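You operate a simulated robot arm through the tools that you are given. There is no shell and no other tool.

You are at the controls of a simulated robot arm. One attempt, no reset.

TASK
Lift both green discs out of the teal dish into the teal cell slide with the damp blue brush.
Fine: wet it on the sponge first, put it back in its hole and shut the lid. Set down upright: blue brush.

The check looks at the end state, three seconds after you hand in, the way a careful person would. Anything else that was tipped, shoved, dropped, spilled or broken makes it a failure. Lids that push on must go on centred and level and be pressed home; caps that screw on are set level and turned clockwise until they are tight.

THE ROBOT
A 7-joint arm with a two-finger parallel gripper, fixed in place. Base frame: the origin is on the floor under the middle of its stand, x ahead of it, y to its left, z up; the work surface is at about z = 0.76. Lengths are in m, angles in degrees, forces in N, time in s.
With the tool pointing down near the work surface it reaches from about 0.34 to 0.86 m from the base axis. Its first joint turns from -166.0 to 166.0 degrees. Payload 3.43 kg.
Tool frame: the origin (TCP) lies between the finger pads and is the grasp point; the fingertips stand 0.034 m ahead of it; z points along the fingers, y is the line along which they close. Largest opening 0.128 m; finger width 0.024, thickness 0.012; the body of the gripper, 0.048 by 0.13 m, starts 0.096 m behind the TCP.
Orientation is that of the tool frame in the base frame, as a unit quaternion [w, x, y, z]. With the fingers straight down and closing along the base's y, the tool's x points along the base's -x, its y along +y and its z along -z.

THE INTERFACE
- The arm moves only by the tool nudge_tool. Its argument "series" is a list of rows, each a list of 6 numbers: the shift along the tool's x, y, z in units of 20 mm (1.0 is 20 mm), then the turn, a rotation vector about the tool's x, y, z in units of 5 degrees (1.0 is 5 degrees). In form: [[dx, dy, dz, rx, ry, rz], ...]. A call has 1 to 20 rows; each row shifts and turns the commanded pose from where the row before left it, along the tool's axes as they then stand. "fingers" is the finger opening in m, from 0 to 0.128, set as the call begins (left out, the last holds). A call with a number of a shift or a turn outside -1 to 1 is refused whole. A row lasts 0.2 s, in which the tool goes at most 0.05 m and 8.6 degrees; a call with a longer step from one row to the next is refused whole, and so is a gripper value outside its range. Where a pose cannot be reached the arm comes as near as it can. A force on the tool above 40 N (or 10 N above the force at the start of the call, whichever is more), or a blocked arm, ends the call early, and 0.2 s more pass. Each finger travels about 0.153 m/s and halts on what it meets, pressing with about 29 N; the grip force reading is that of the motor and also rises with nothing between the fingers. The clock runs only during rows and for 0.2 s after the last one: add rows that do not move to give the fingers time. It gives the time, the measured TCP pose, the force on the tool (base axes), the opening and the grip force at its end, in the units of the frame above (readings bear some noise), with the torque about the TCP (base axes, N m) and any sound that the robot's microphone picked up, and new pictures: "pictures" is both (left out), scene, wrist or none.
- Cameras (640 x 400 px; columns grow to the right, rows downward): "scene" is fixed at [0.0575, 0.5007, 1.3863]; the picture's right is [0.52, -0.85, 0.00], its down [-0.44, -0.27, -0.86] and it looks along [0.73, 0.45, -0.52] (base axes); focal length 214 px, centre (320, 200). "wrist" rides on the gripper at [0.076, -0.011, -0.16] in the tool frame; the picture's right is [0.15, 0.99, 0.00], its down [-0.88, 0.13, -0.46] and it looks along [-0.45, 0.07, 0.89] (tool axes); focal length 234 px, centre (320, 200). There is no depth. A picture from a camera that has moved, and an enlarged one, comes with that camera's place and axes in the base frame and with its lens. The place of the scene camera against the robot may be out by one fixed shift of up to 0.018 m in any direction.
- close_up(camera, box): a new picture of the part [left, top, right, bottom] of that camera's present view, enlarged. No time passes.
- job_done(): hands the job in; it is judged then, once.

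Nothing tells you positions but the pictures and the camera data. Unless the task says otherwise, let go and move clear before handing in.

The tools are called after "Call:" as a command line: name --pt "numbers of a row" for each row, then --argument value for the rest, lists and objects as JSON in quotes. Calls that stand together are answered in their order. nudge_tool: Moves the arm, as the interface text tells. Its arguments: {"type":"object","properties":{"series":{"type":"array","items":{"type":"array","items":{"type":"number"}}},"fingers":{"type":"number"},"pictures":{"type":"string","enum":["both","scene","wrist","none"]}},"required":["series"]} The other tools are called the same way: close_up (camera, box) takes an enlarged picture of a part of a camera's view; job_done () hands the job in.

At the start:

```text
clock: 0.0
tcp_pos: [0.2368, 0.4556, 1.1475]
tcp_rot: [0.0, -0.001, 1.0, 0.001]
force: [-0.2, 0.8, -0.6]
wrist_torque: [-0.01, 0.01, -0.03]
grip_width: 0.1278
finger_force: 0.1
```

scene: 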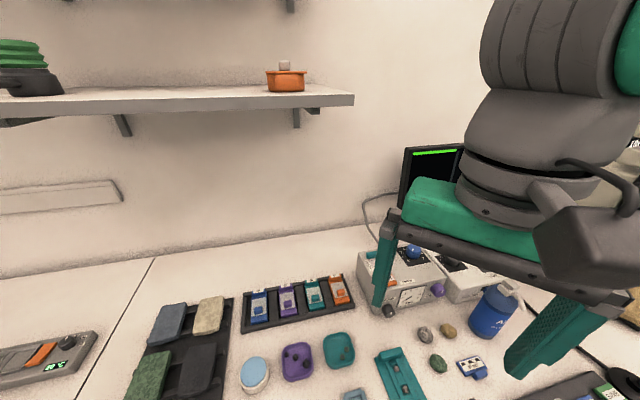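
wrist: 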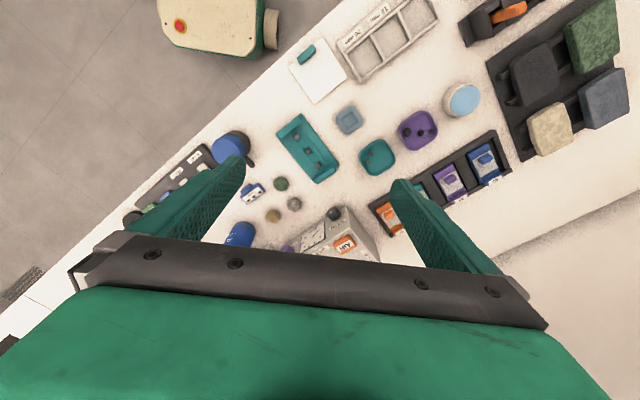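

I see a bench with a teal dish, a purple dish, a teal cell slide, a sponge jar and other items. I'll enlarge parts of both views first to identify the brush, the dish, the slide and the lid.

Call:
close_up --camera "wrist" --box '[240, 80, 400, 180]'

Call:
close_up --camera "wrist" --box '[120, 120, 280, 220]'

Call:
close_up --camera "wrist" --box '[340, 70, 500, 170]'

Call:
close_up --camera "wrist" --box '[280, 0, 440, 100]'

Call:
close_up --camera "scene" --box '[220, 320, 350, 400]'

Call:
close_up --camera "scene" --box '[340, 300, 500, 400]'

Call:
close_up --camera "scene" --box '[480, 300, 640, 400]'

```text
4.00 times, centred on (320, 130) of wrist
camera zoom: at [0.1621, 0.4426, 1.3076], right [-0.15, 0.99, 0.0], down [0.88, 0.13, 0.46], along [0.45, 0.07, -0.89], focal length 937 px, centre (320, 480)
```

zoom: 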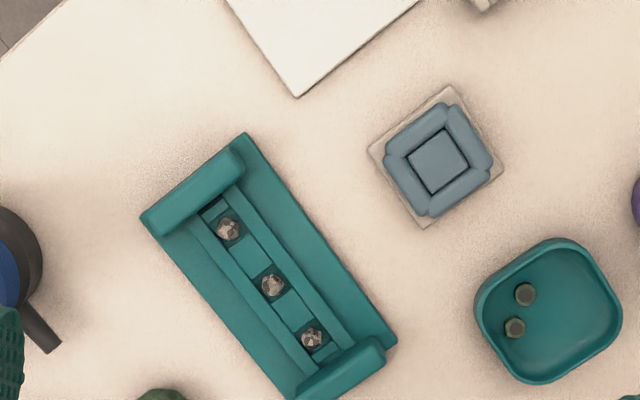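

```text
4.00 times, centred on (200, 170) of wrist
camera zoom: at [0.1621, 0.4426, 1.3076], right [-0.15, 0.99, 0.0], down [0.88, 0.13, 0.46], along [0.45, 0.07, -0.89], focal length 937 px, centre (800, 320)
```

zoom: 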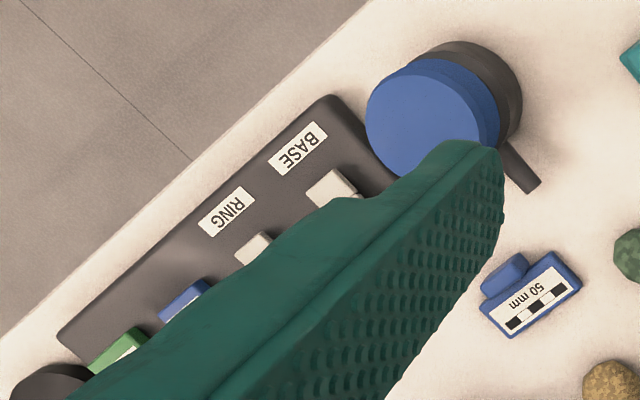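

```text
4.00 times, centred on (420, 120) of wrist
camera zoom: at [0.1621, 0.4426, 1.3076], right [-0.15, 0.99, 0.0], down [0.88, 0.13, 0.46], along [0.45, 0.07, -0.89], focal length 937 px, centre (-80, 520)
```

zoom: 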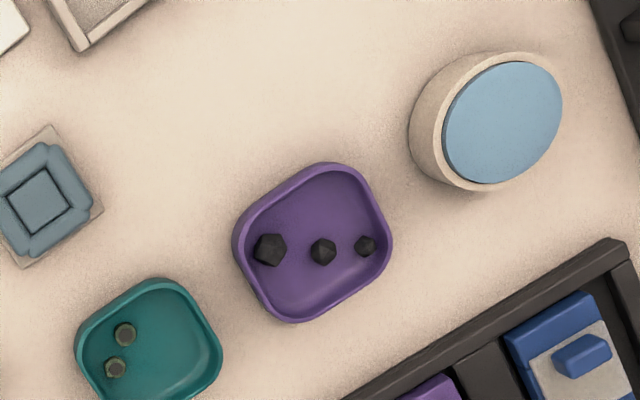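

```text
4.00 times, centred on (360, 50) of wrist
camera zoom: at [0.1621, 0.4426, 1.3076], right [-0.15, 0.99, 0.0], down [0.88, 0.13, 0.46], along [0.45, 0.07, -0.89], focal length 937 px, centre (160, 800)
```

zoom: 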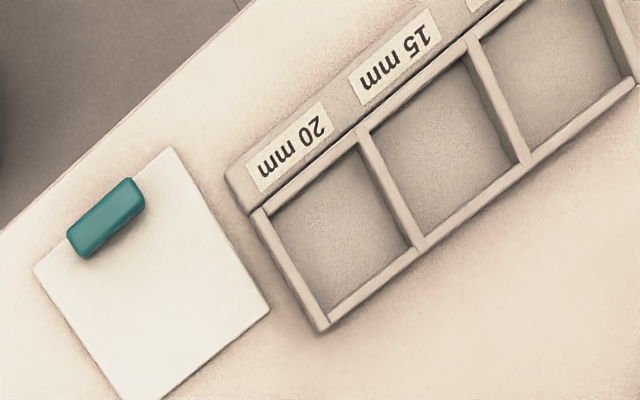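

```text
4.92 times, centred on (285, 360) of scene
camera zoom: at [0.0575, 0.5007, 1.3863], right [0.52, -0.85, 0.0], down [-0.44, -0.27, -0.86], along [0.73, 0.45, -0.52], focal length 1056 px, centre (492, -588)
```

zoom: 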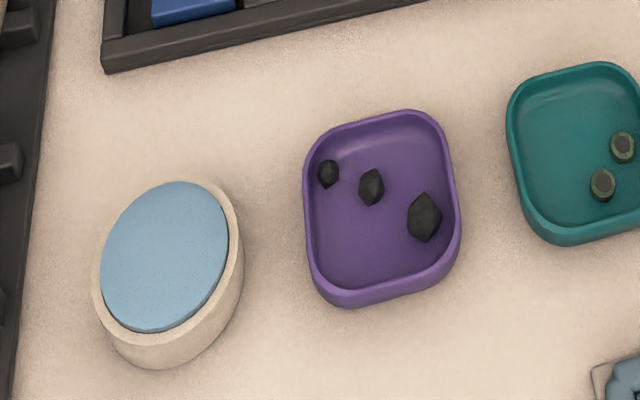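

```text
4.00 times, centred on (420, 350) of scene
camera zoom: at [0.0575, 0.5007, 1.3863], right [0.52, -0.85, 0.0], down [-0.44, -0.27, -0.86], along [0.73, 0.45, -0.52], focal length 858 px, centre (-80, -400)
```

zoom: 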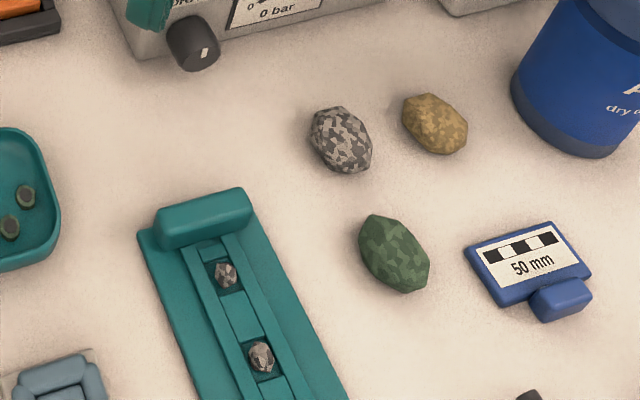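

```text
4.00 times, centred on (560, 350) of scene
camera zoom: at [0.0575, 0.5007, 1.3863], right [0.52, -0.85, 0.0], down [-0.44, -0.27, -0.86], along [0.73, 0.45, -0.52], focal length 858 px, centre (-640, -400)
```

zoom: 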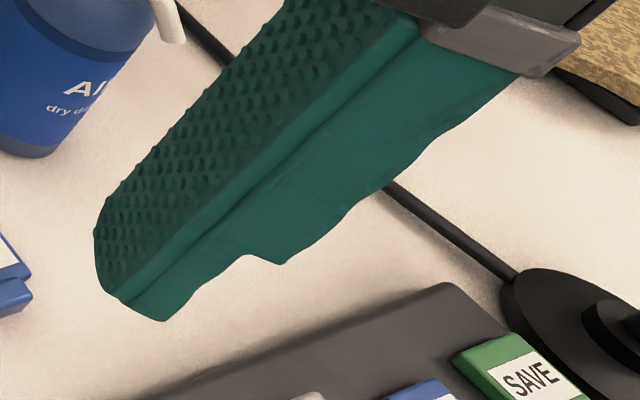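

The bench has the teal dish with two small green discs, and there is a rack of coloured slides. I'll zoom into the slide rack, the microscope area and the region at the far right to find the brushes.

Call:
close_up --camera "scene" --box '[230, 260, 370, 340]'

Call:
close_up --camera "scene" --box '[340, 230, 500, 330]'

Call:
close_up --camera "scene" --box '[0, 280, 240, 400]'

Call:
close_up --camera "wrist" --box '[200, 170, 400, 270]'

Call:
close_up --camera "wrist" --box '[440, 0, 640, 125]'

Call:
close_up --camera "wrist" --box '[0, 180, 200, 300]'

Call:
close_up --camera "wrist" --box '[120, 0, 320, 120]'

Call:
close_up --camera "scene" --box '[520, 120, 640, 240]'

```text
4.57 times, centred on (300, 300) of scene
camera zoom: at [0.0575, 0.5007, 1.3863], right [0.52, -0.85, 0.0], down [-0.44, -0.27, -0.86], along [0.73, 0.45, -0.52], focal length 980 px, centre (411, -257)
```

zoom: 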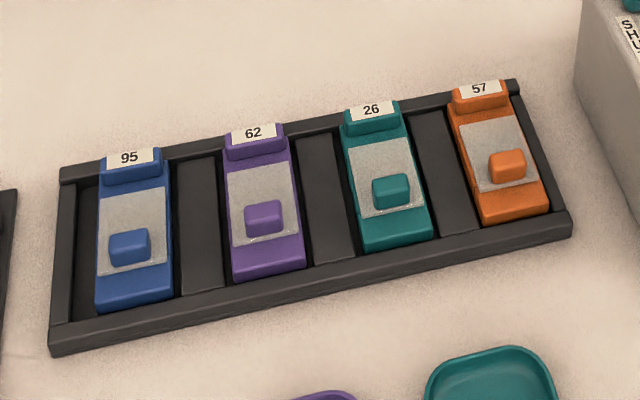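

```text
4.00 times, centred on (420, 280) of scene
camera zoom: at [0.0575, 0.5007, 1.3863], right [0.52, -0.85, 0.0], down [-0.44, -0.27, -0.86], along [0.73, 0.45, -0.52], focal length 858 px, centre (-80, -120)
```

zoom: 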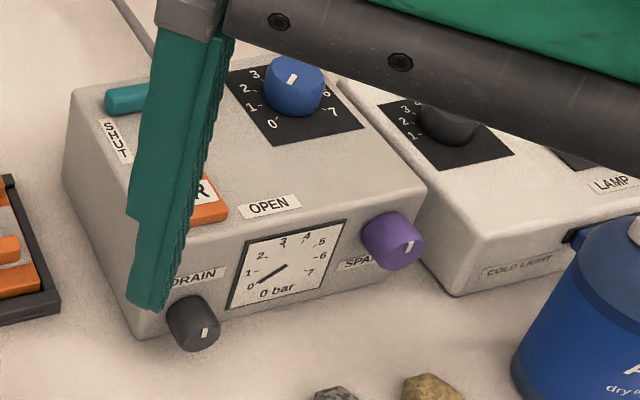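

```text
2.67 times, centred on (120, 340) of scene
camera zoom: at [0.0575, 0.5007, 1.3863], right [0.52, -0.85, 0.0], down [-0.44, -0.27, -0.86], along [0.73, 0.45, -0.52], focal length 572 px, centre (853, -173)
```

zoom: 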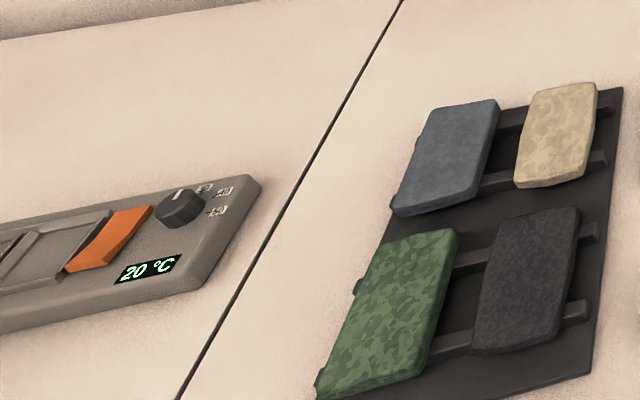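

```text
3.20 times, centred on (300, 220) of wrist
camera zoom: at [0.1621, 0.4426, 1.3076], right [-0.15, 0.99, 0.0], down [0.88, 0.13, 0.46], along [0.45, 0.07, -0.89], focal length 749 px, centre (384, 136)
```

zoom: 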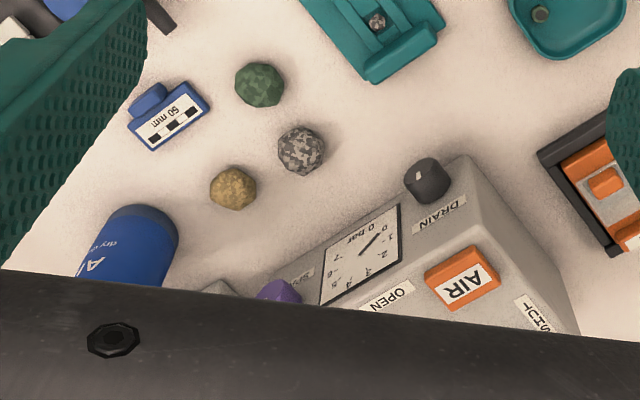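

```text
3.20 times, centred on (540, 62) of wrist
camera zoom: at [0.1621, 0.4426, 1.3076], right [-0.15, 0.99, 0.0], down [0.88, 0.13, 0.46], along [0.45, 0.07, -0.89], focal length 749 px, centre (-384, 640)
```

zoom: 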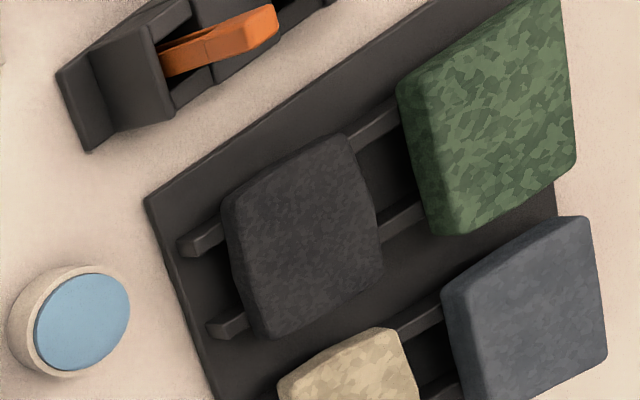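

```text
3.20 times, centred on (100, 240) of wrist
camera zoom: at [0.1621, 0.4426, 1.3076], right [-0.15, 0.99, 0.0], down [0.88, 0.13, 0.46], along [0.45, 0.07, -0.89], focal length 749 px, centre (1024, 72)
```

zoom: 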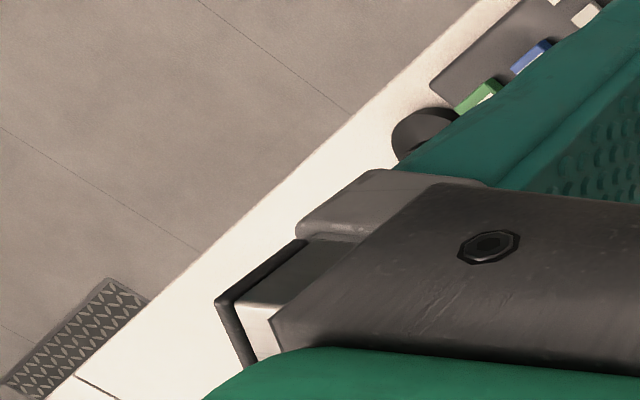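

```text
3.20 times, centred on (220, 60) of wrist
camera zoom: at [0.1621, 0.4426, 1.3076], right [-0.15, 0.99, 0.0], down [0.88, 0.13, 0.46], along [0.45, 0.07, -0.89], focal length 749 px, centre (640, 648)
```

zoom: 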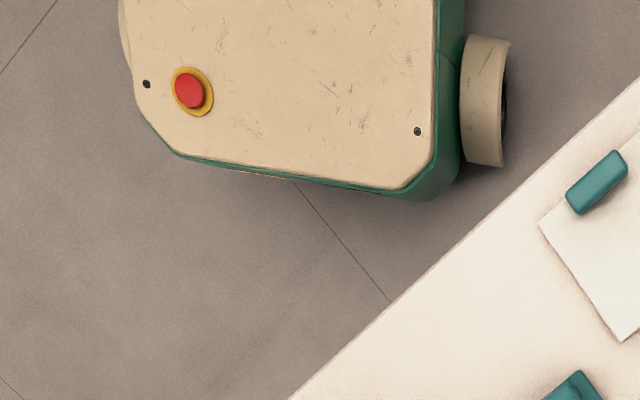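

```text
3.33 times, centred on (580, 180) of scene
camera zoom: at [0.0575, 0.5007, 1.3863], right [0.52, -0.85, 0.0], down [-0.44, -0.27, -0.86], along [0.73, 0.45, -0.52], focal length 715 px, centre (-547, 267)
```

zoom: 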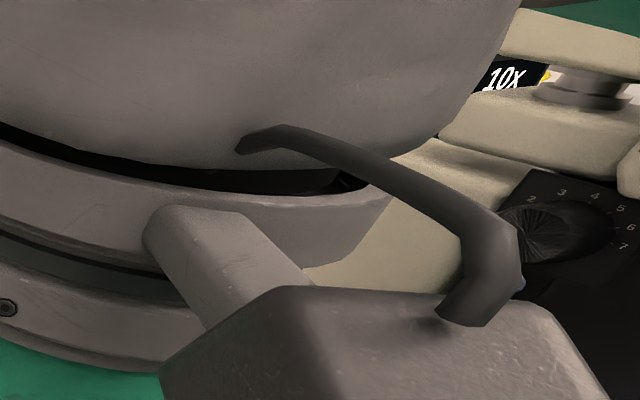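

No brush visible yet; it may be behind the gripper on the right of the bench. I'll shift the hand toward −y at this height and look.

Call:
nudge_tool --pt "0 -1 0 0 0 0" --pt "0 -1 0 0 0 0" --pt "0 -1 0 0 0 0" --pt "0 -1 0 0 0 0" --pt "0 -1 0 0 0 0" --pt "0 -1 0 0 0 0" --pt "0 -1 0 0 0 0" --pt "0 -1 0 0 0 0" --fingers 0.128

```text
clock: 1.8
tcp_pos: [0.2372, 0.2961, 1.1479]
tcp_rot: [0.0, 0.001, 1.0, 0.001]
force: [-0.4, 0.5, 0.9]
wrist_torque: [-0.03, -0.02, 0.01]
grip_width: 0.1279
finger_force: 0.0
camera wrist: at [0.1621, 0.2821, 1.3076], right [-0.15, 0.99, 0.0], down [0.88, 0.13, 0.46], along [0.45, 0.07, -0.89], focal length 234 px, centre (320, 200)
```

scene: 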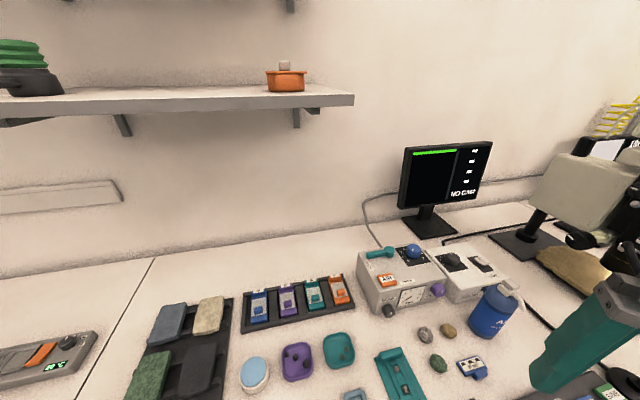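
wrist: 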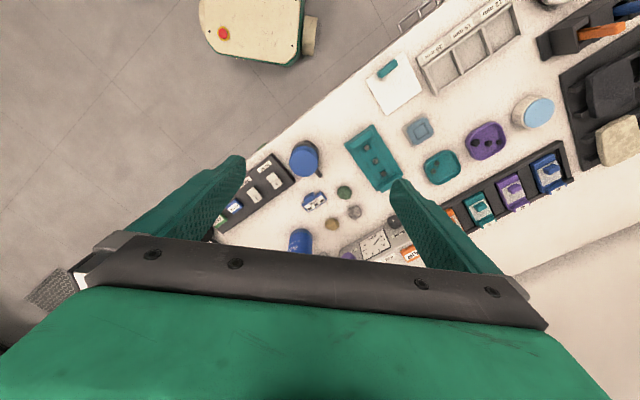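

The brush isn't in view yet. I'll rotate the hand so that the wrist camera faces the left end of the bench.

Call:
nudge_tool --pt "0 0 0 0 0 -1" --pt "0 0 0 0 0 -1" --pt "0 0 0 0 0 -1" --pt "0 0 0 0 0 -1" --pt "0 0 0 0 0 -1" --pt "0 0 0 0 0 -1" --pt "0 0 0 0 0 -1" --pt "0 0 0 0 0 -1" --pt "0 0 0 0 0 -1" --pt "0 0 0 0 0 -1" --pt "0 0 0 0 0 -1" --pt "0 0 0 0 0 -1" --pt "0 0 0 0 0 -1" --pt "0 0 0 0 0 -1" --pt "0 0 0 0 0 -1" --pt "0 0 0 0 0 -1"

```text
clock: 5.2
tcp_pos: [0.2372, 0.296, 1.148]
tcp_rot: [0.001, -0.643, 0.765, 0.0]
force: [0.4, 0.5, -0.3]
wrist_torque: [0.0, 0.01, -0.02]
grip_width: 0.1282
finger_force: 0.0
camera wrist: at [0.2358, 0.2172, 1.3079], right [-1.0, 0.03, 0.0], down [0.02, 0.89, 0.46], along [0.01, 0.46, -0.89], focal length 234 px, centre (320, 200)
```

scene: 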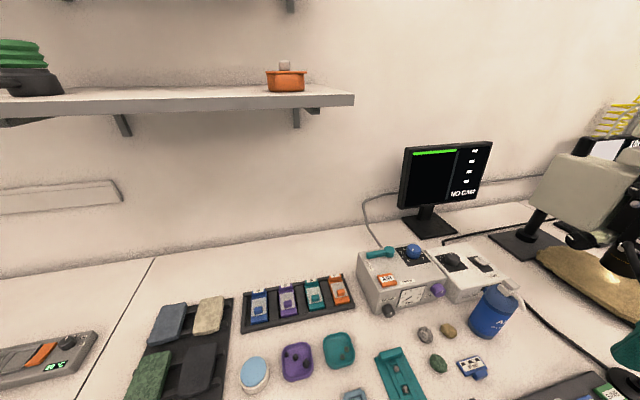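
wrist: 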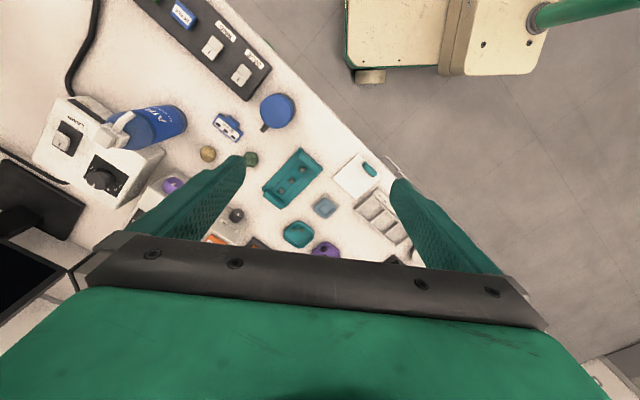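

Still no brush in view, so I'll turn further toward the left end of the bench and tilt the view up.

Call:
nudge_tool --pt "0 0 0 0 0 -1" --pt "0 0 0 0 0 -1" --pt "0 0 0 0 0 -1" --pt "0 0 0 0 0 -1" --pt "0 0 0 0 0 -1" --pt "0 0 0 0 0 -1" --pt "0 0 0 0 0 -1" --pt "0 0 0 0 0 -1" --pt "0 0 0 0 -1 0" --pt "0 0 0 0 -1 0" --pt "0 0 0 0 -1 0" --pt "0 0 0 0 -1 0" --pt "0 0 0 0 -1 0" --pt "0 0 0 0 -1 0"

```text
clock: 8.2
tcp_pos: [0.2358, 0.2963, 1.149]
tcp_rot: [-0.13, 0.836, -0.483, -0.225]
force: [1.1, 0.1, 0.2]
wrist_torque: [-0.01, 0.03, 0.0]
grip_width: 0.1279
finger_force: 0.1
camera wrist: at [0.3204, 0.1735, 1.2481], right [-0.79, -0.6, -0.07], down [-0.38, 0.4, 0.84], along [-0.48, 0.69, -0.54], focal length 234 px, centre (320, 200)
```

scene: 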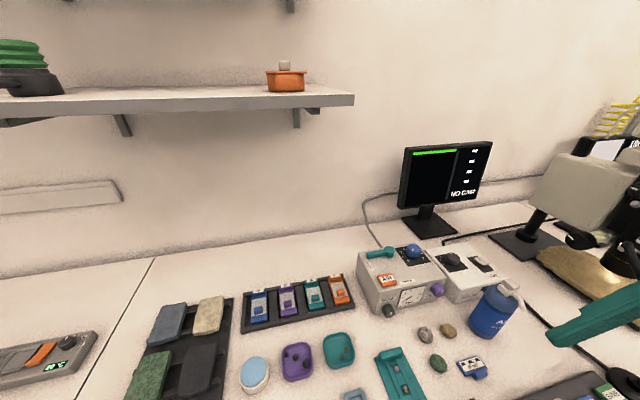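
wrist: 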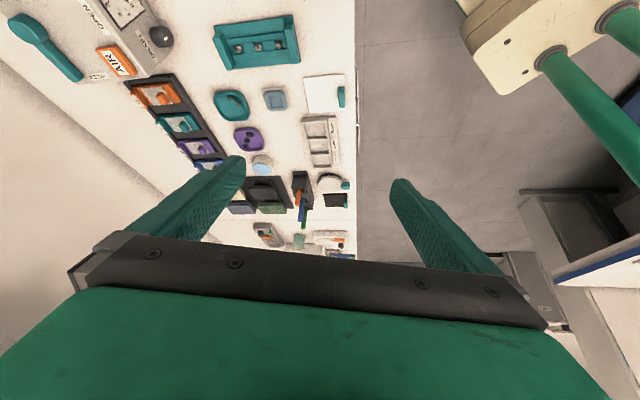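

Call:
close_up --camera "wrist" --box '[230, 150, 370, 240]'

Call:
close_up --camera "wrist" --box '[230, 200, 370, 270]'

Call:
close_up --camera "wrist" --box '[200, 0, 360, 100]'

Call:
close_up --camera "wrist" --box '[110, 70, 250, 170]'

```text
4.44 times, centred on (300, 195) of wrist
camera zoom: at [0.3204, 0.1735, 1.2481], right [-0.79, -0.6, -0.07], down [-0.38, 0.4, 0.84], along [-0.48, 0.69, -0.54], focal length 1041 px, centre (409, 222)
```

zoom: 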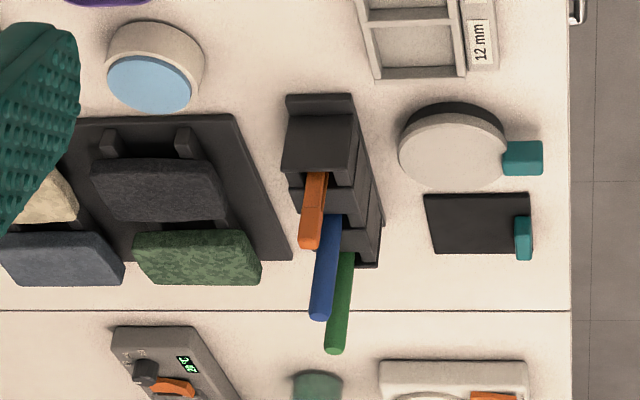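

```text
4.57 times, centred on (300, 235) of wrist
camera zoom: at [0.3204, 0.1735, 1.2481], right [-0.79, -0.6, -0.07], down [-0.38, 0.4, 0.84], along [-0.48, 0.69, -0.54], focal length 1070 px, centre (411, 40)
```

zoom: 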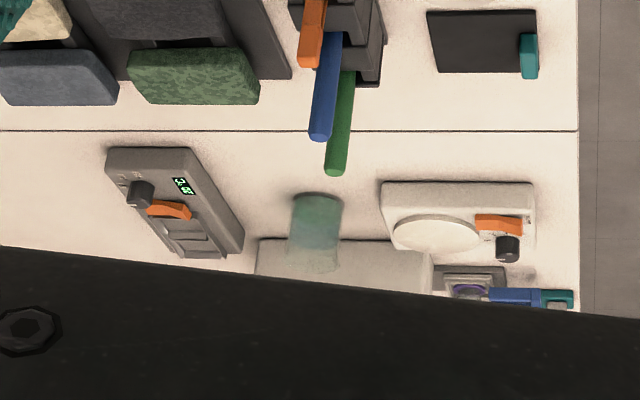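

```text
4.00 times, centred on (280, 50) of wrist
camera zoom: at [0.3204, 0.1735, 1.2481], right [-0.79, -0.6, -0.07], down [-0.38, 0.4, 0.84], along [-0.48, 0.69, -0.54], focal length 937 px, centre (480, 800)
```

zoom: 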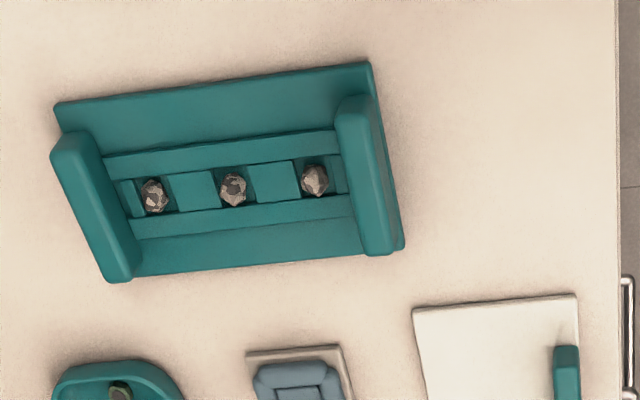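

```text
4.00 times, centred on (180, 120) of wrist
camera zoom: at [0.3204, 0.1735, 1.2481], right [-0.79, -0.6, -0.07], down [-0.38, 0.4, 0.84], along [-0.48, 0.69, -0.54], focal length 937 px, centre (880, 520)
```

zoom: 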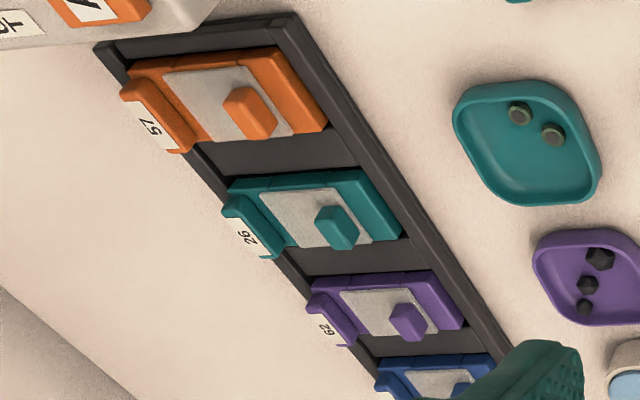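

I found the brush block with the blue brush near (-0.01, 0.75), standing beside an orange and a green tool. The rack slides have plates with knobs that look like lids. I'll untilt and turn back to look closely at slide 26.

Call:
nudge_tool --pt "0 0 0 0 1 0" --pt "0 0 0 0 1 0" --pt "0 0 0 0 1 0" --pt "0 0 0 0 1 0" --pt "0 0 0 0 1 0" --pt "0 0 0 0 1 0" --pt "0 0 0 0 0 1" --pt "0 0 0 0 0 1" --pt "0 0 0 0 0 1" --pt "0 0 0 0 0 1" --pt "0 0 0 0 0 1" --pt "0 0 0 0 0 1" --pt "0 0 0 0 0 1" --pt "0 0 0 0 0 1" --pt "0 0 0 0 0 1" --pt "0 0 0 0 0 1" --pt "0 0 0 0 0 1" --pt "0 0 0 0 0 1" --pictures "none"

Call:
nudge_tool --pt "-1 0.25 0.3 0 0 0" --pt "-1 0.25 0.3 0 0 0" --pt "-1 0.25 0.3 0 0 0" --pt "-1 0.25 0.3 0 0 0" --pt "-1 0.25 0.3 0 0 0" --pt "-1 0.25 0.3 0 0 0" --pt "-1 0.25 0.3 0 0 0" --pt "-1 0.25 0.3 0 0 0" --pt "-1 0.25 0.3 0 0 0" --pt "-1 0.25 0.3 0 0 0" --pt "-1 0.25 0.3 0 0 0" --pt "-1 0.25 0.3 0 0 0" --pt "-1 0.25 0.3 0 0 0" --pt "-1 0.25 0.3 0 0 0" --pt "-1 0.25 0.3 0 0 0" --pt "-1 0.25 0.3 0 0 0" --fingers 0.03

```text
clock: 12.0
tcp_pos: [0.2378, 0.2961, 1.1482]
tcp_rot: [0.0, -0.5, 0.866, 0.0]
force: [1.3, 0.3, -0.7]
wrist_torque: [-0.02, -0.01, 0.02]
grip_width: 0.1281
finger_force: 0.0
```

```text
clock: 15.4
tcp_pos: [0.3289, 0.6135, 1.0511]
tcp_rot: [0.0, -0.501, 0.866, 0.0]
force: [0.4, -0.8, 1.1]
wrist_torque: [0.06, -0.05, -0.01]
grip_width: 0.0298
finger_force: 0.0
camera wrist: at [0.3006, 0.5398, 1.2113], right [-0.93, 0.37, 0.0], down [0.33, 0.83, 0.46], along [0.17, 0.42, -0.89], focal length 234 px, centre (320, 200)
```

scene: 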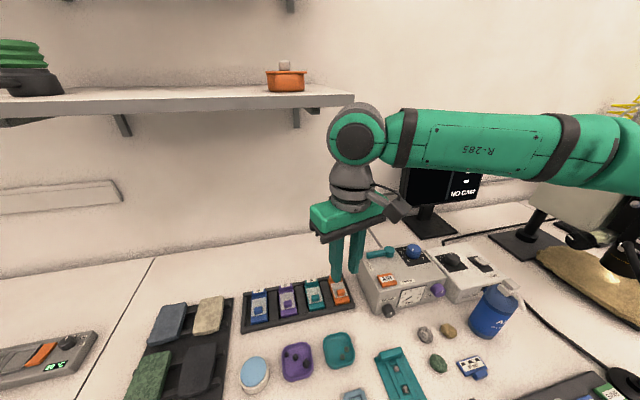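
wrist: 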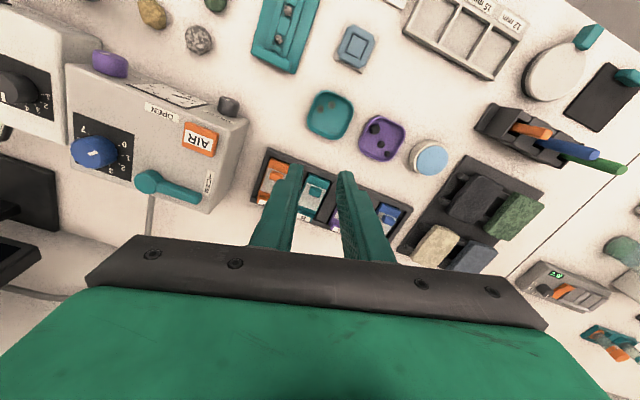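

Good view now. Enlarging the slide rack, the dish, the brush block and the sponge.

Call:
close_up --camera "wrist" --box '[245, 140, 415, 245]'

Call:
close_up --camera "wrist" --box '[470, 80, 630, 190]'

Call:
close_up --camera "wrist" --box '[290, 80, 460, 190]'

Call:
close_up --camera "wrist" --box '[230, 0, 390, 90]'

Call:
close_up --camera "wrist" --box '[510, 200, 640, 370]'

```text
3.76 times, centred on (330, 192) of wrist
camera zoom: at [0.3006, 0.5398, 1.2113], right [-0.93, 0.37, 0.0], down [0.33, 0.83, 0.46], along [0.17, 0.42, -0.89], focal length 882 px, centre (282, 228)
```

zoom: 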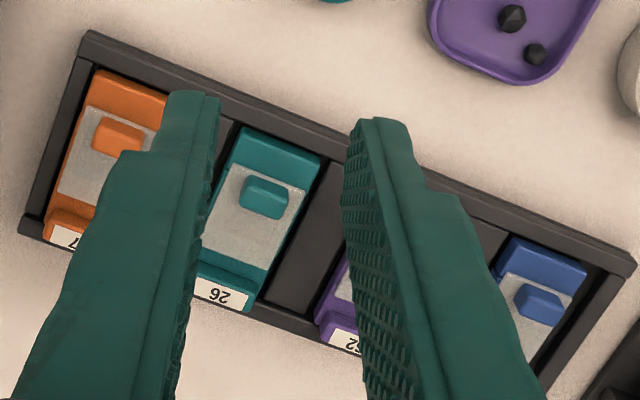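

```text
3.64 times, centred on (550, 135) of wrist
camera zoom: at [0.3006, 0.5398, 1.2113], right [-0.93, 0.37, 0.0], down [0.33, 0.83, 0.46], along [0.17, 0.42, -0.89], focal length 852 px, centre (-516, 436)
```

zoom: 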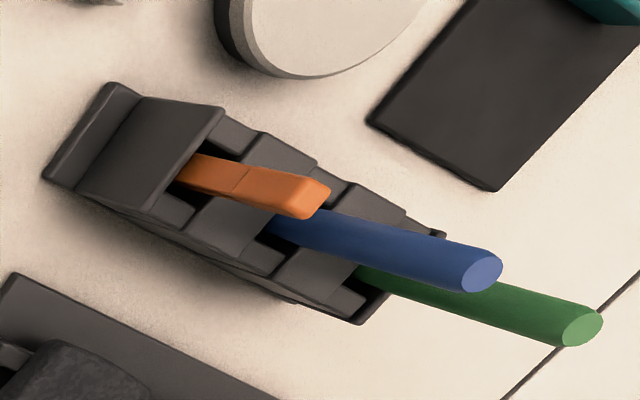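

```text
3.64 times, centred on (375, 135) of wrist
camera zoom: at [0.3006, 0.5398, 1.2113], right [-0.93, 0.37, 0.0], down [0.33, 0.83, 0.46], along [0.17, 0.42, -0.89], focal length 852 px, centre (120, 436)
```

zoom: 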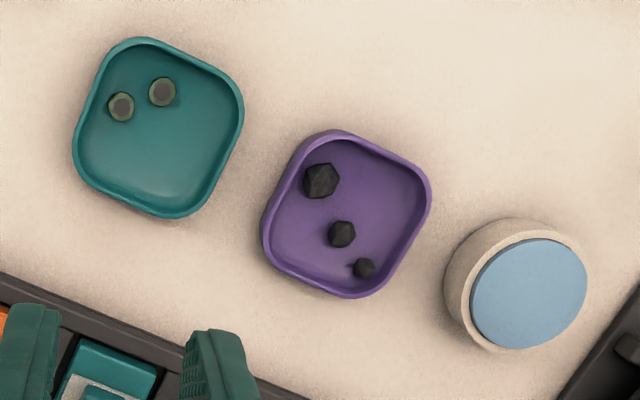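

```text
4.00 times, centred on (310, 45) of wrist
camera zoom: at [0.3006, 0.5398, 1.2113], right [-0.93, 0.37, 0.0], down [0.33, 0.83, 0.46], along [0.17, 0.42, -0.89], focal length 937 px, centre (360, 820)
```

zoom: 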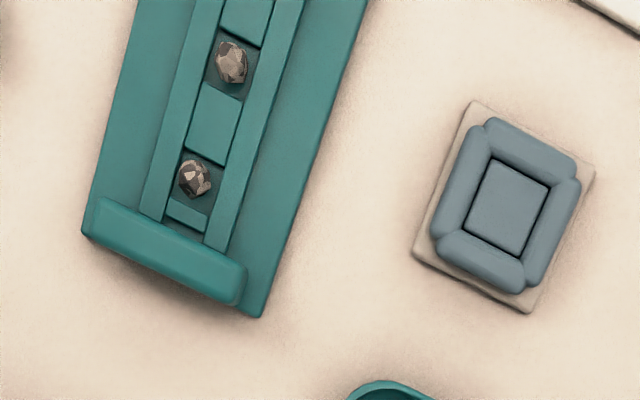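

```text
2.35 times, centred on (575, 285) of wrist
camera zoom: at [0.3006, 0.5398, 1.2113], right [-0.93, 0.37, 0.0], down [0.33, 0.83, 0.46], along [0.17, 0.42, -0.89], focal length 551 px, centre (-280, 0)
```

zoom: 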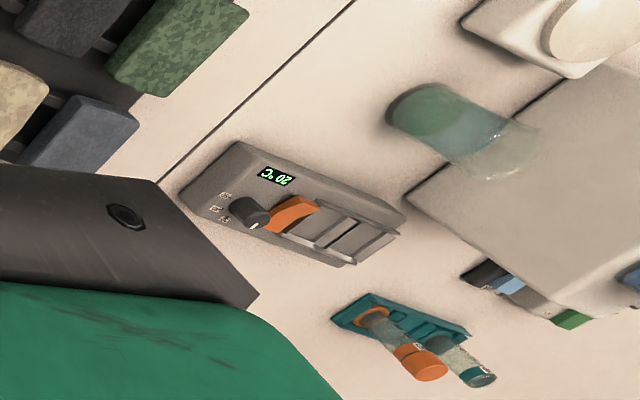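

Call:
close_up --camera "wrist" --box '[290, 165, 350, 225]'

Call:
close_up --camera "scene" --box '[295, 270, 355, 320]'

Call:
close_up --camera "wrist" --box '[240, 0, 330, 80]'

```text
6.67 times, centred on (320, 195) of wrist
camera zoom: at [0.3006, 0.5398, 1.2113], right [-0.93, 0.37, 0.0], down [0.33, 0.83, 0.46], along [0.17, 0.42, -0.89], focal length 1561 px, centre (320, 233)
```

zoom: 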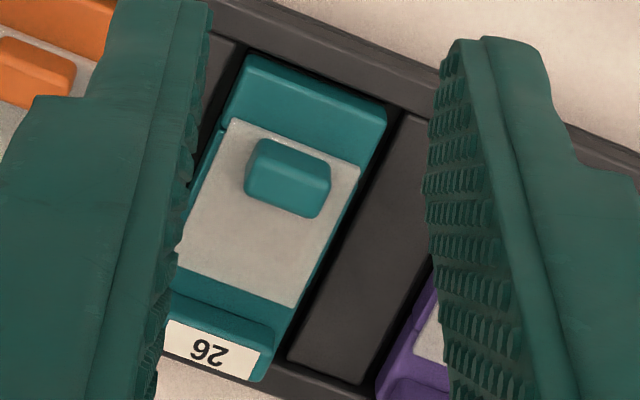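

```text
8.00 times, centred on (325, 295) of scene
camera zoom: at [0.0575, 0.5007, 1.3863], right [0.52, -0.85, 0.0], down [-0.44, -0.27, -0.86], along [0.73, 0.45, -0.52], focal length 1716 px, centre (280, -560)
```

zoom: 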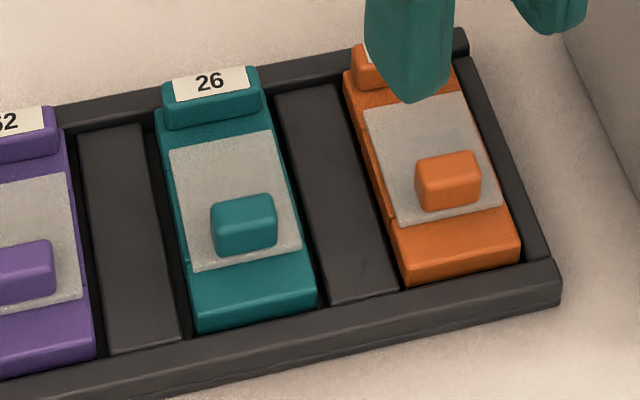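

```text
5.00 times, centred on (285, 40) of wrist
camera zoom: at [0.3006, 0.5398, 1.2113], right [-0.93, 0.37, 0.0], down [0.33, 0.83, 0.46], along [0.17, 0.42, -0.89], focal length 1171 px, centre (495, 1000)
```

zoom: 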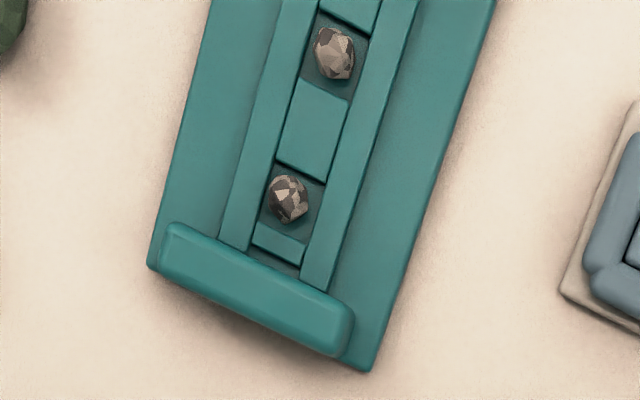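

The teal slide 26 in the rack has a plate with an off-centre knob (lid plate ≈41×52 mm, knob near (0.379, 0.716)), so it looks like a sliding lid. I'll line the tool up with the slide (axis about 45°) and hover over the knob.

Call:
nudge_tool --pt "0 0 0 0 0 1" --pt "0 0 0 0 0 1" --pt "0 0 0 0 0 0.92" --pt "-0.9 0.3 1 0 0 0" --pt "-0.9 0.3 1 0 0 0" --pt "-0.9 0.3 1 0 0 0" --pt "-0.9 0.3 1 0 0 0" --pt "-0.9 0.3 1 0 0 0" --pt "-0.9 0.3 1 0 0 0" --pt "0 0 0 0 0 0" --fingers 0.06

```text
clock: 17.6
tcp_pos: [0.3783, 0.7156, 0.9327]
tcp_rot: [-0.001, -0.386, 0.922, 0.0]
force: [-0.7, 0.4, 1.0]
wrist_torque: [-0.02, 0.0, 0.02]
grip_width: 0.0599
finger_force: 0.1
camera wrist: at [0.3335, 0.6512, 1.0912], right [-0.81, 0.59, 0.0], down [0.52, 0.72, 0.46], along [0.27, 0.37, -0.89], focal length 234 px, centre (320, 200)
```

scene: 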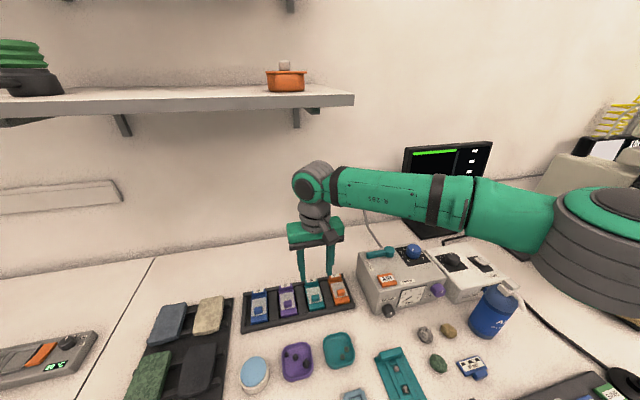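
wrist: 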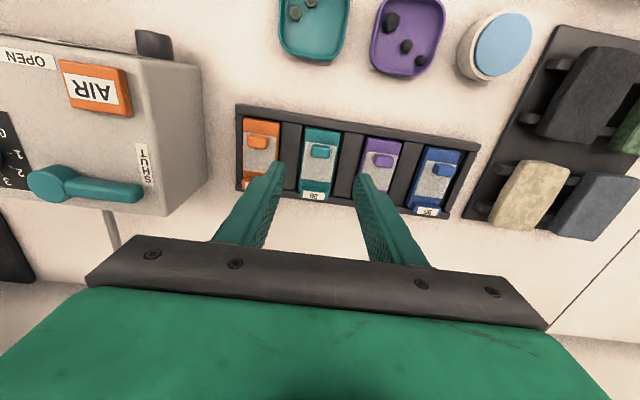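

Call:
close_up --camera "wrist" --box '[280, 115, 360, 215]'

Call:
close_up --camera "scene" --box '[290, 250, 360, 320]'

```text
4.00 times, centred on (320, 165) of wrist
camera zoom: at [0.3335, 0.6512, 1.0912], right [-0.81, 0.59, 0.0], down [0.52, 0.72, 0.46], along [0.27, 0.37, -0.89], focal length 937 px, centre (320, 340)
```

zoom: 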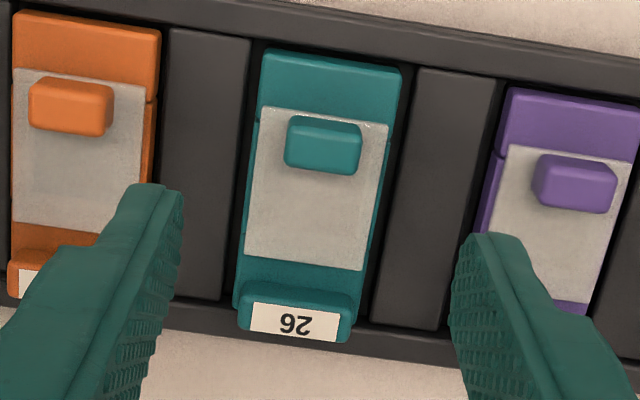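

```text
5.71 times, centred on (325, 285) of scene
camera zoom: at [0.0575, 0.5007, 1.3863], right [0.52, -0.85, 0.0], down [-0.44, -0.27, -0.86], along [0.73, 0.45, -0.52], focal length 1226 px, centre (291, -286)
```

zoom: 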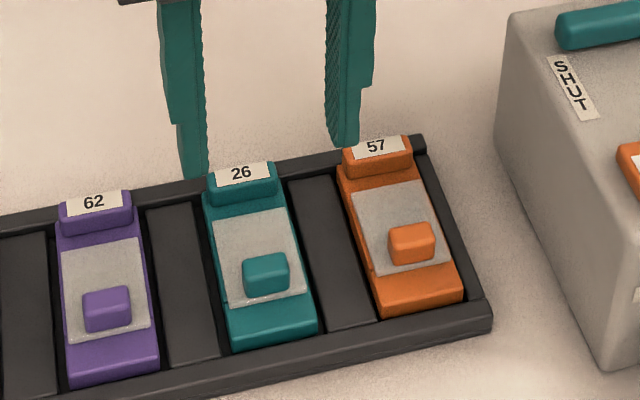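

The tool is above the knob with the fingers straddling the slide width. I'll descend to just above knob level and check.

Call:
nudge_tool --pt "0 0 1 0 0 0" --pt "0 0 1 0 0 0" --pt "0 0 1 0 0 0" --pt "0 0 1 0 0 0" --pt "0 0 0.8 0 0 0" --pt "0 0 0 0 0 0" --fingers 0.05

```text
clock: 19.0
tcp_pos: [0.3787, 0.7143, 0.837]
tcp_rot: [0.0, -0.386, 0.922, 0.0]
force: [0.3, 0.0, -0.1]
wrist_torque: [-0.03, -0.02, 0.01]
grip_width: 0.0499
finger_force: 0.1
camera wrist: at [0.3337, 0.6514, 0.9959], right [-0.81, 0.59, 0.0], down [0.52, 0.72, 0.46], along [0.27, 0.37, -0.89], focal length 234 px, centre (320, 200)
```

scene: 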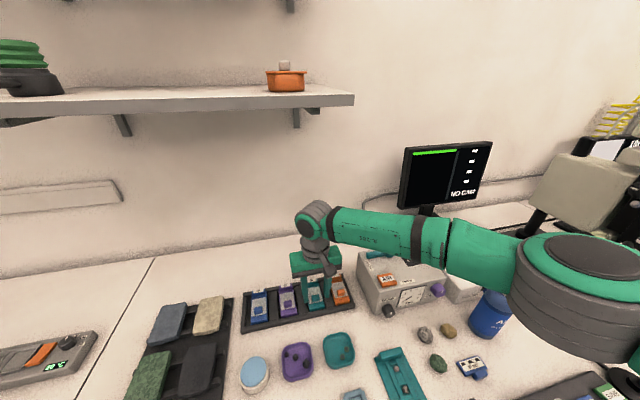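
wrist: 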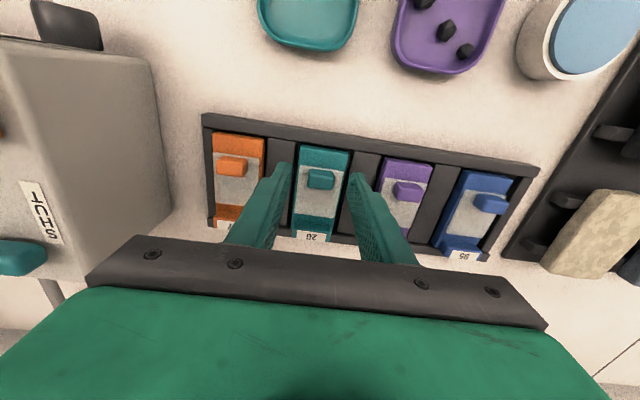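

Call:
close_up --camera "wrist" --box '[260, 140, 380, 240]'

Call:
close_up --camera "scene" --box '[280, 250, 360, 320]'

```text
4.00 times, centred on (320, 190) of wrist
camera zoom: at [0.3337, 0.6514, 0.9959], right [-0.81, 0.59, 0.0], down [0.52, 0.72, 0.46], along [0.27, 0.37, -0.89], focal length 937 px, centre (320, 240)
```

zoom: 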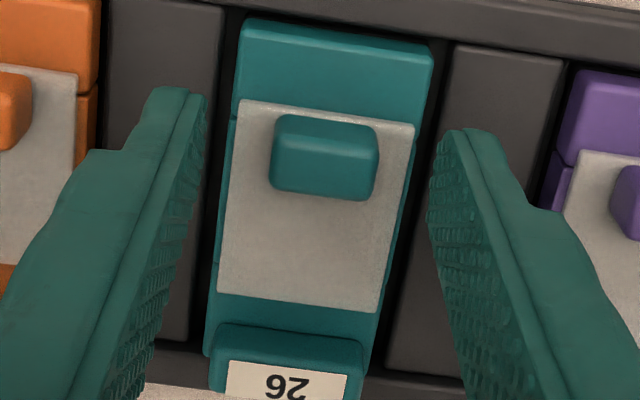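

```text
5.71 times, centred on (320, 285) of scene
camera zoom: at [0.0575, 0.5007, 1.3863], right [0.52, -0.85, 0.0], down [-0.44, -0.27, -0.86], along [0.73, 0.45, -0.52], focal length 1226 px, centre (320, -286)
```

zoom: 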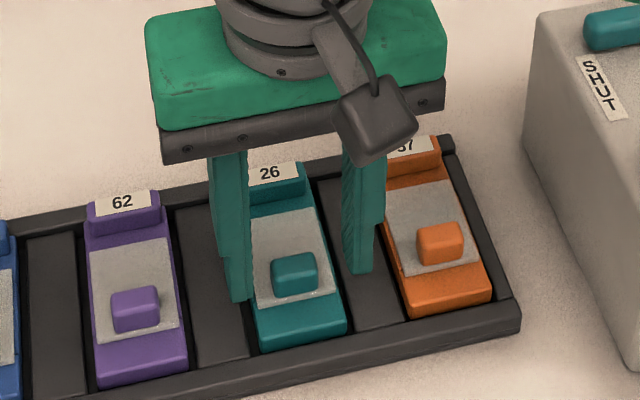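

The knob is about 1.5 mm off in tool +y. I'll correct that, lower the fingertips a little below the knob top, then narrow the fingers to near the knob.

Call:
nudge_tool --pt "0 0.075 0.2 0 0 0" --pt "0 0 0.15 0 0 0" --pt "0 0 0 0 0 0" --fingers 0.034

Call:
close_up --camera "wrist" --box '[280, 150, 370, 220]'

Call:
close_up --camera "scene" --box '[300, 270, 350, 310]'

```text
clock: 19.8
tcp_pos: [0.3765, 0.7155, 0.8293]
tcp_rot: [0.0, -0.386, 0.923, -0.001]
force: [0.0, -0.8, 0.0]
wrist_torque: [-0.01, 0.0, -0.01]
grip_width: 0.034
finger_force: 0.1
camera wrist: at [0.3326, 0.6522, 0.9888], right [-0.81, 0.59, 0.0], down [0.52, 0.72, 0.46], along [0.27, 0.37, -0.89], focal length 234 px, centre (320, 200)
```

scene: 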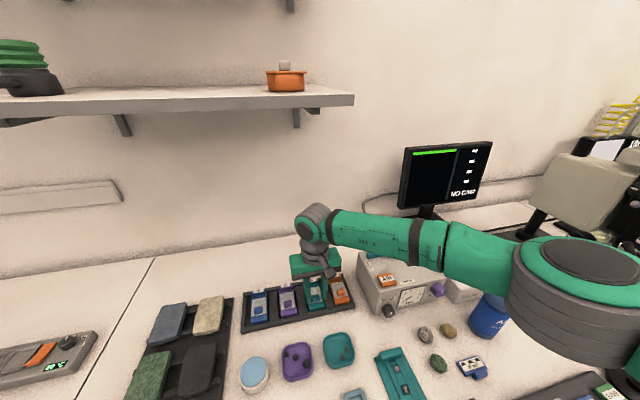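
wrist: 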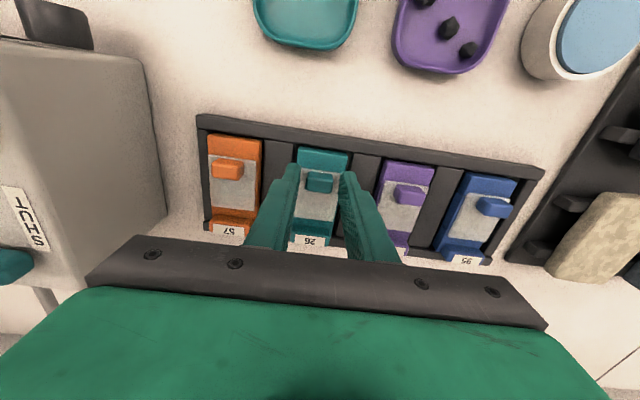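

```text
5.71 times, centred on (325, 185) of wrist
camera zoom: at [0.3326, 0.6522, 0.9888], right [-0.81, 0.59, 0.0], down [0.52, 0.72, 0.46], along [0.27, 0.37, -0.89], focal length 1338 px, centre (291, 286)
```

zoom: 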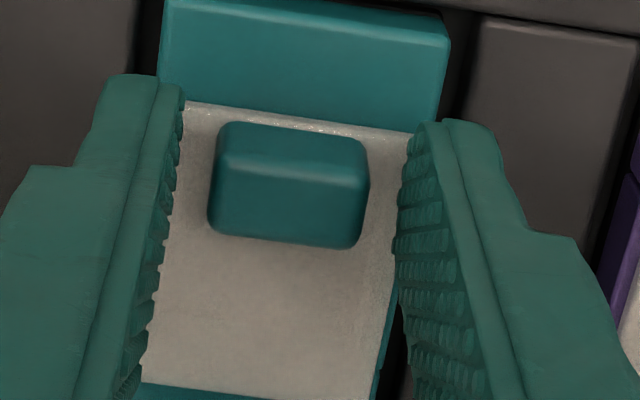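

```text
10.00 times, centred on (325, 290) of scene
camera zoom: at [0.0575, 0.5007, 1.3863], right [0.52, -0.85, 0.0], down [-0.44, -0.27, -0.86], along [0.73, 0.45, -0.52], focal length 2145 px, centre (270, -700)
```

zoom: 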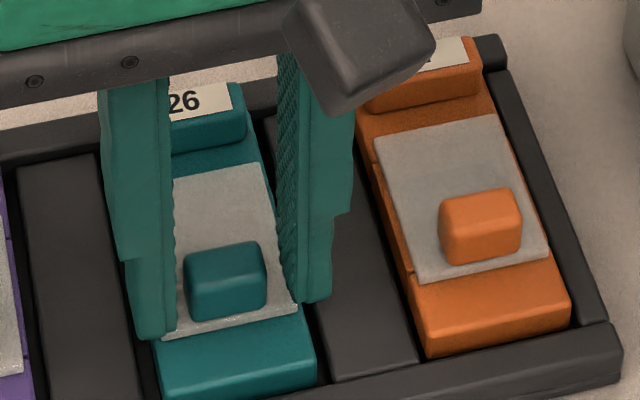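

The knob is centred between the fingers. I'll close on it gently.

Call:
nudge_tool --pt "0 0 0 0 0 0" --pt "0 0 0 0 0 0" --fingers 0.018

Call:
close_up --camera "wrist" --box '[280, 150, 370, 220]'

```text
clock: 20.4
tcp_pos: [0.3759, 0.7164, 0.8295]
tcp_rot: [0.0, -0.386, 0.923, 0.0]
force: [0.5, 0.0, -0.1]
wrist_torque: [0.01, -0.03, 0.0]
grip_width: 0.0227
finger_force: 28.7
camera wrist: at [0.3326, 0.6521, 0.9888], right [-0.81, 0.59, 0.0], down [0.52, 0.72, 0.46], along [0.27, 0.37, -0.89], focal length 234 px, centre (320, 200)
```

scene: 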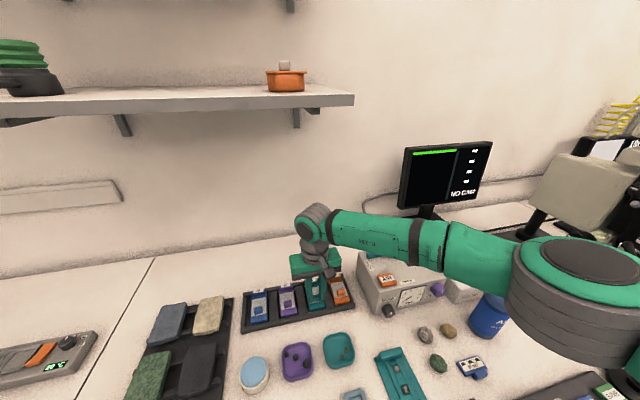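
wrist: 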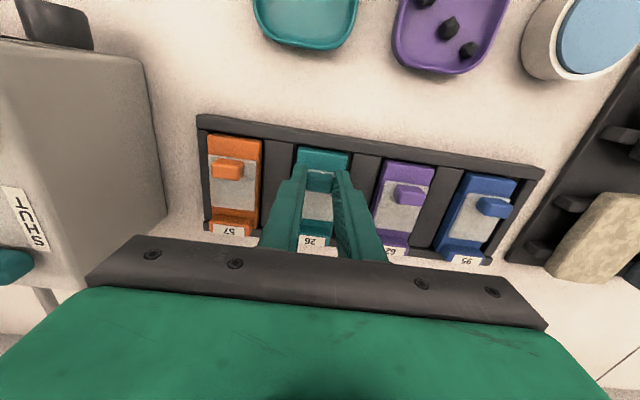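

```text
5.71 times, centred on (325, 185) of wrist
camera zoom: at [0.3326, 0.6521, 0.9888], right [-0.81, 0.59, 0.0], down [0.52, 0.72, 0.46], along [0.27, 0.37, -0.89], focal length 1338 px, centre (291, 286)
```

zoom: 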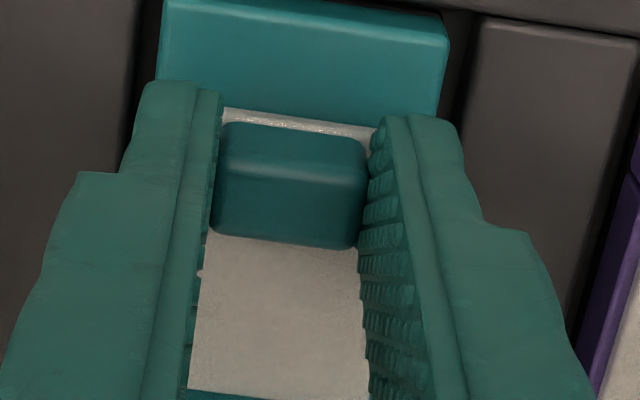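

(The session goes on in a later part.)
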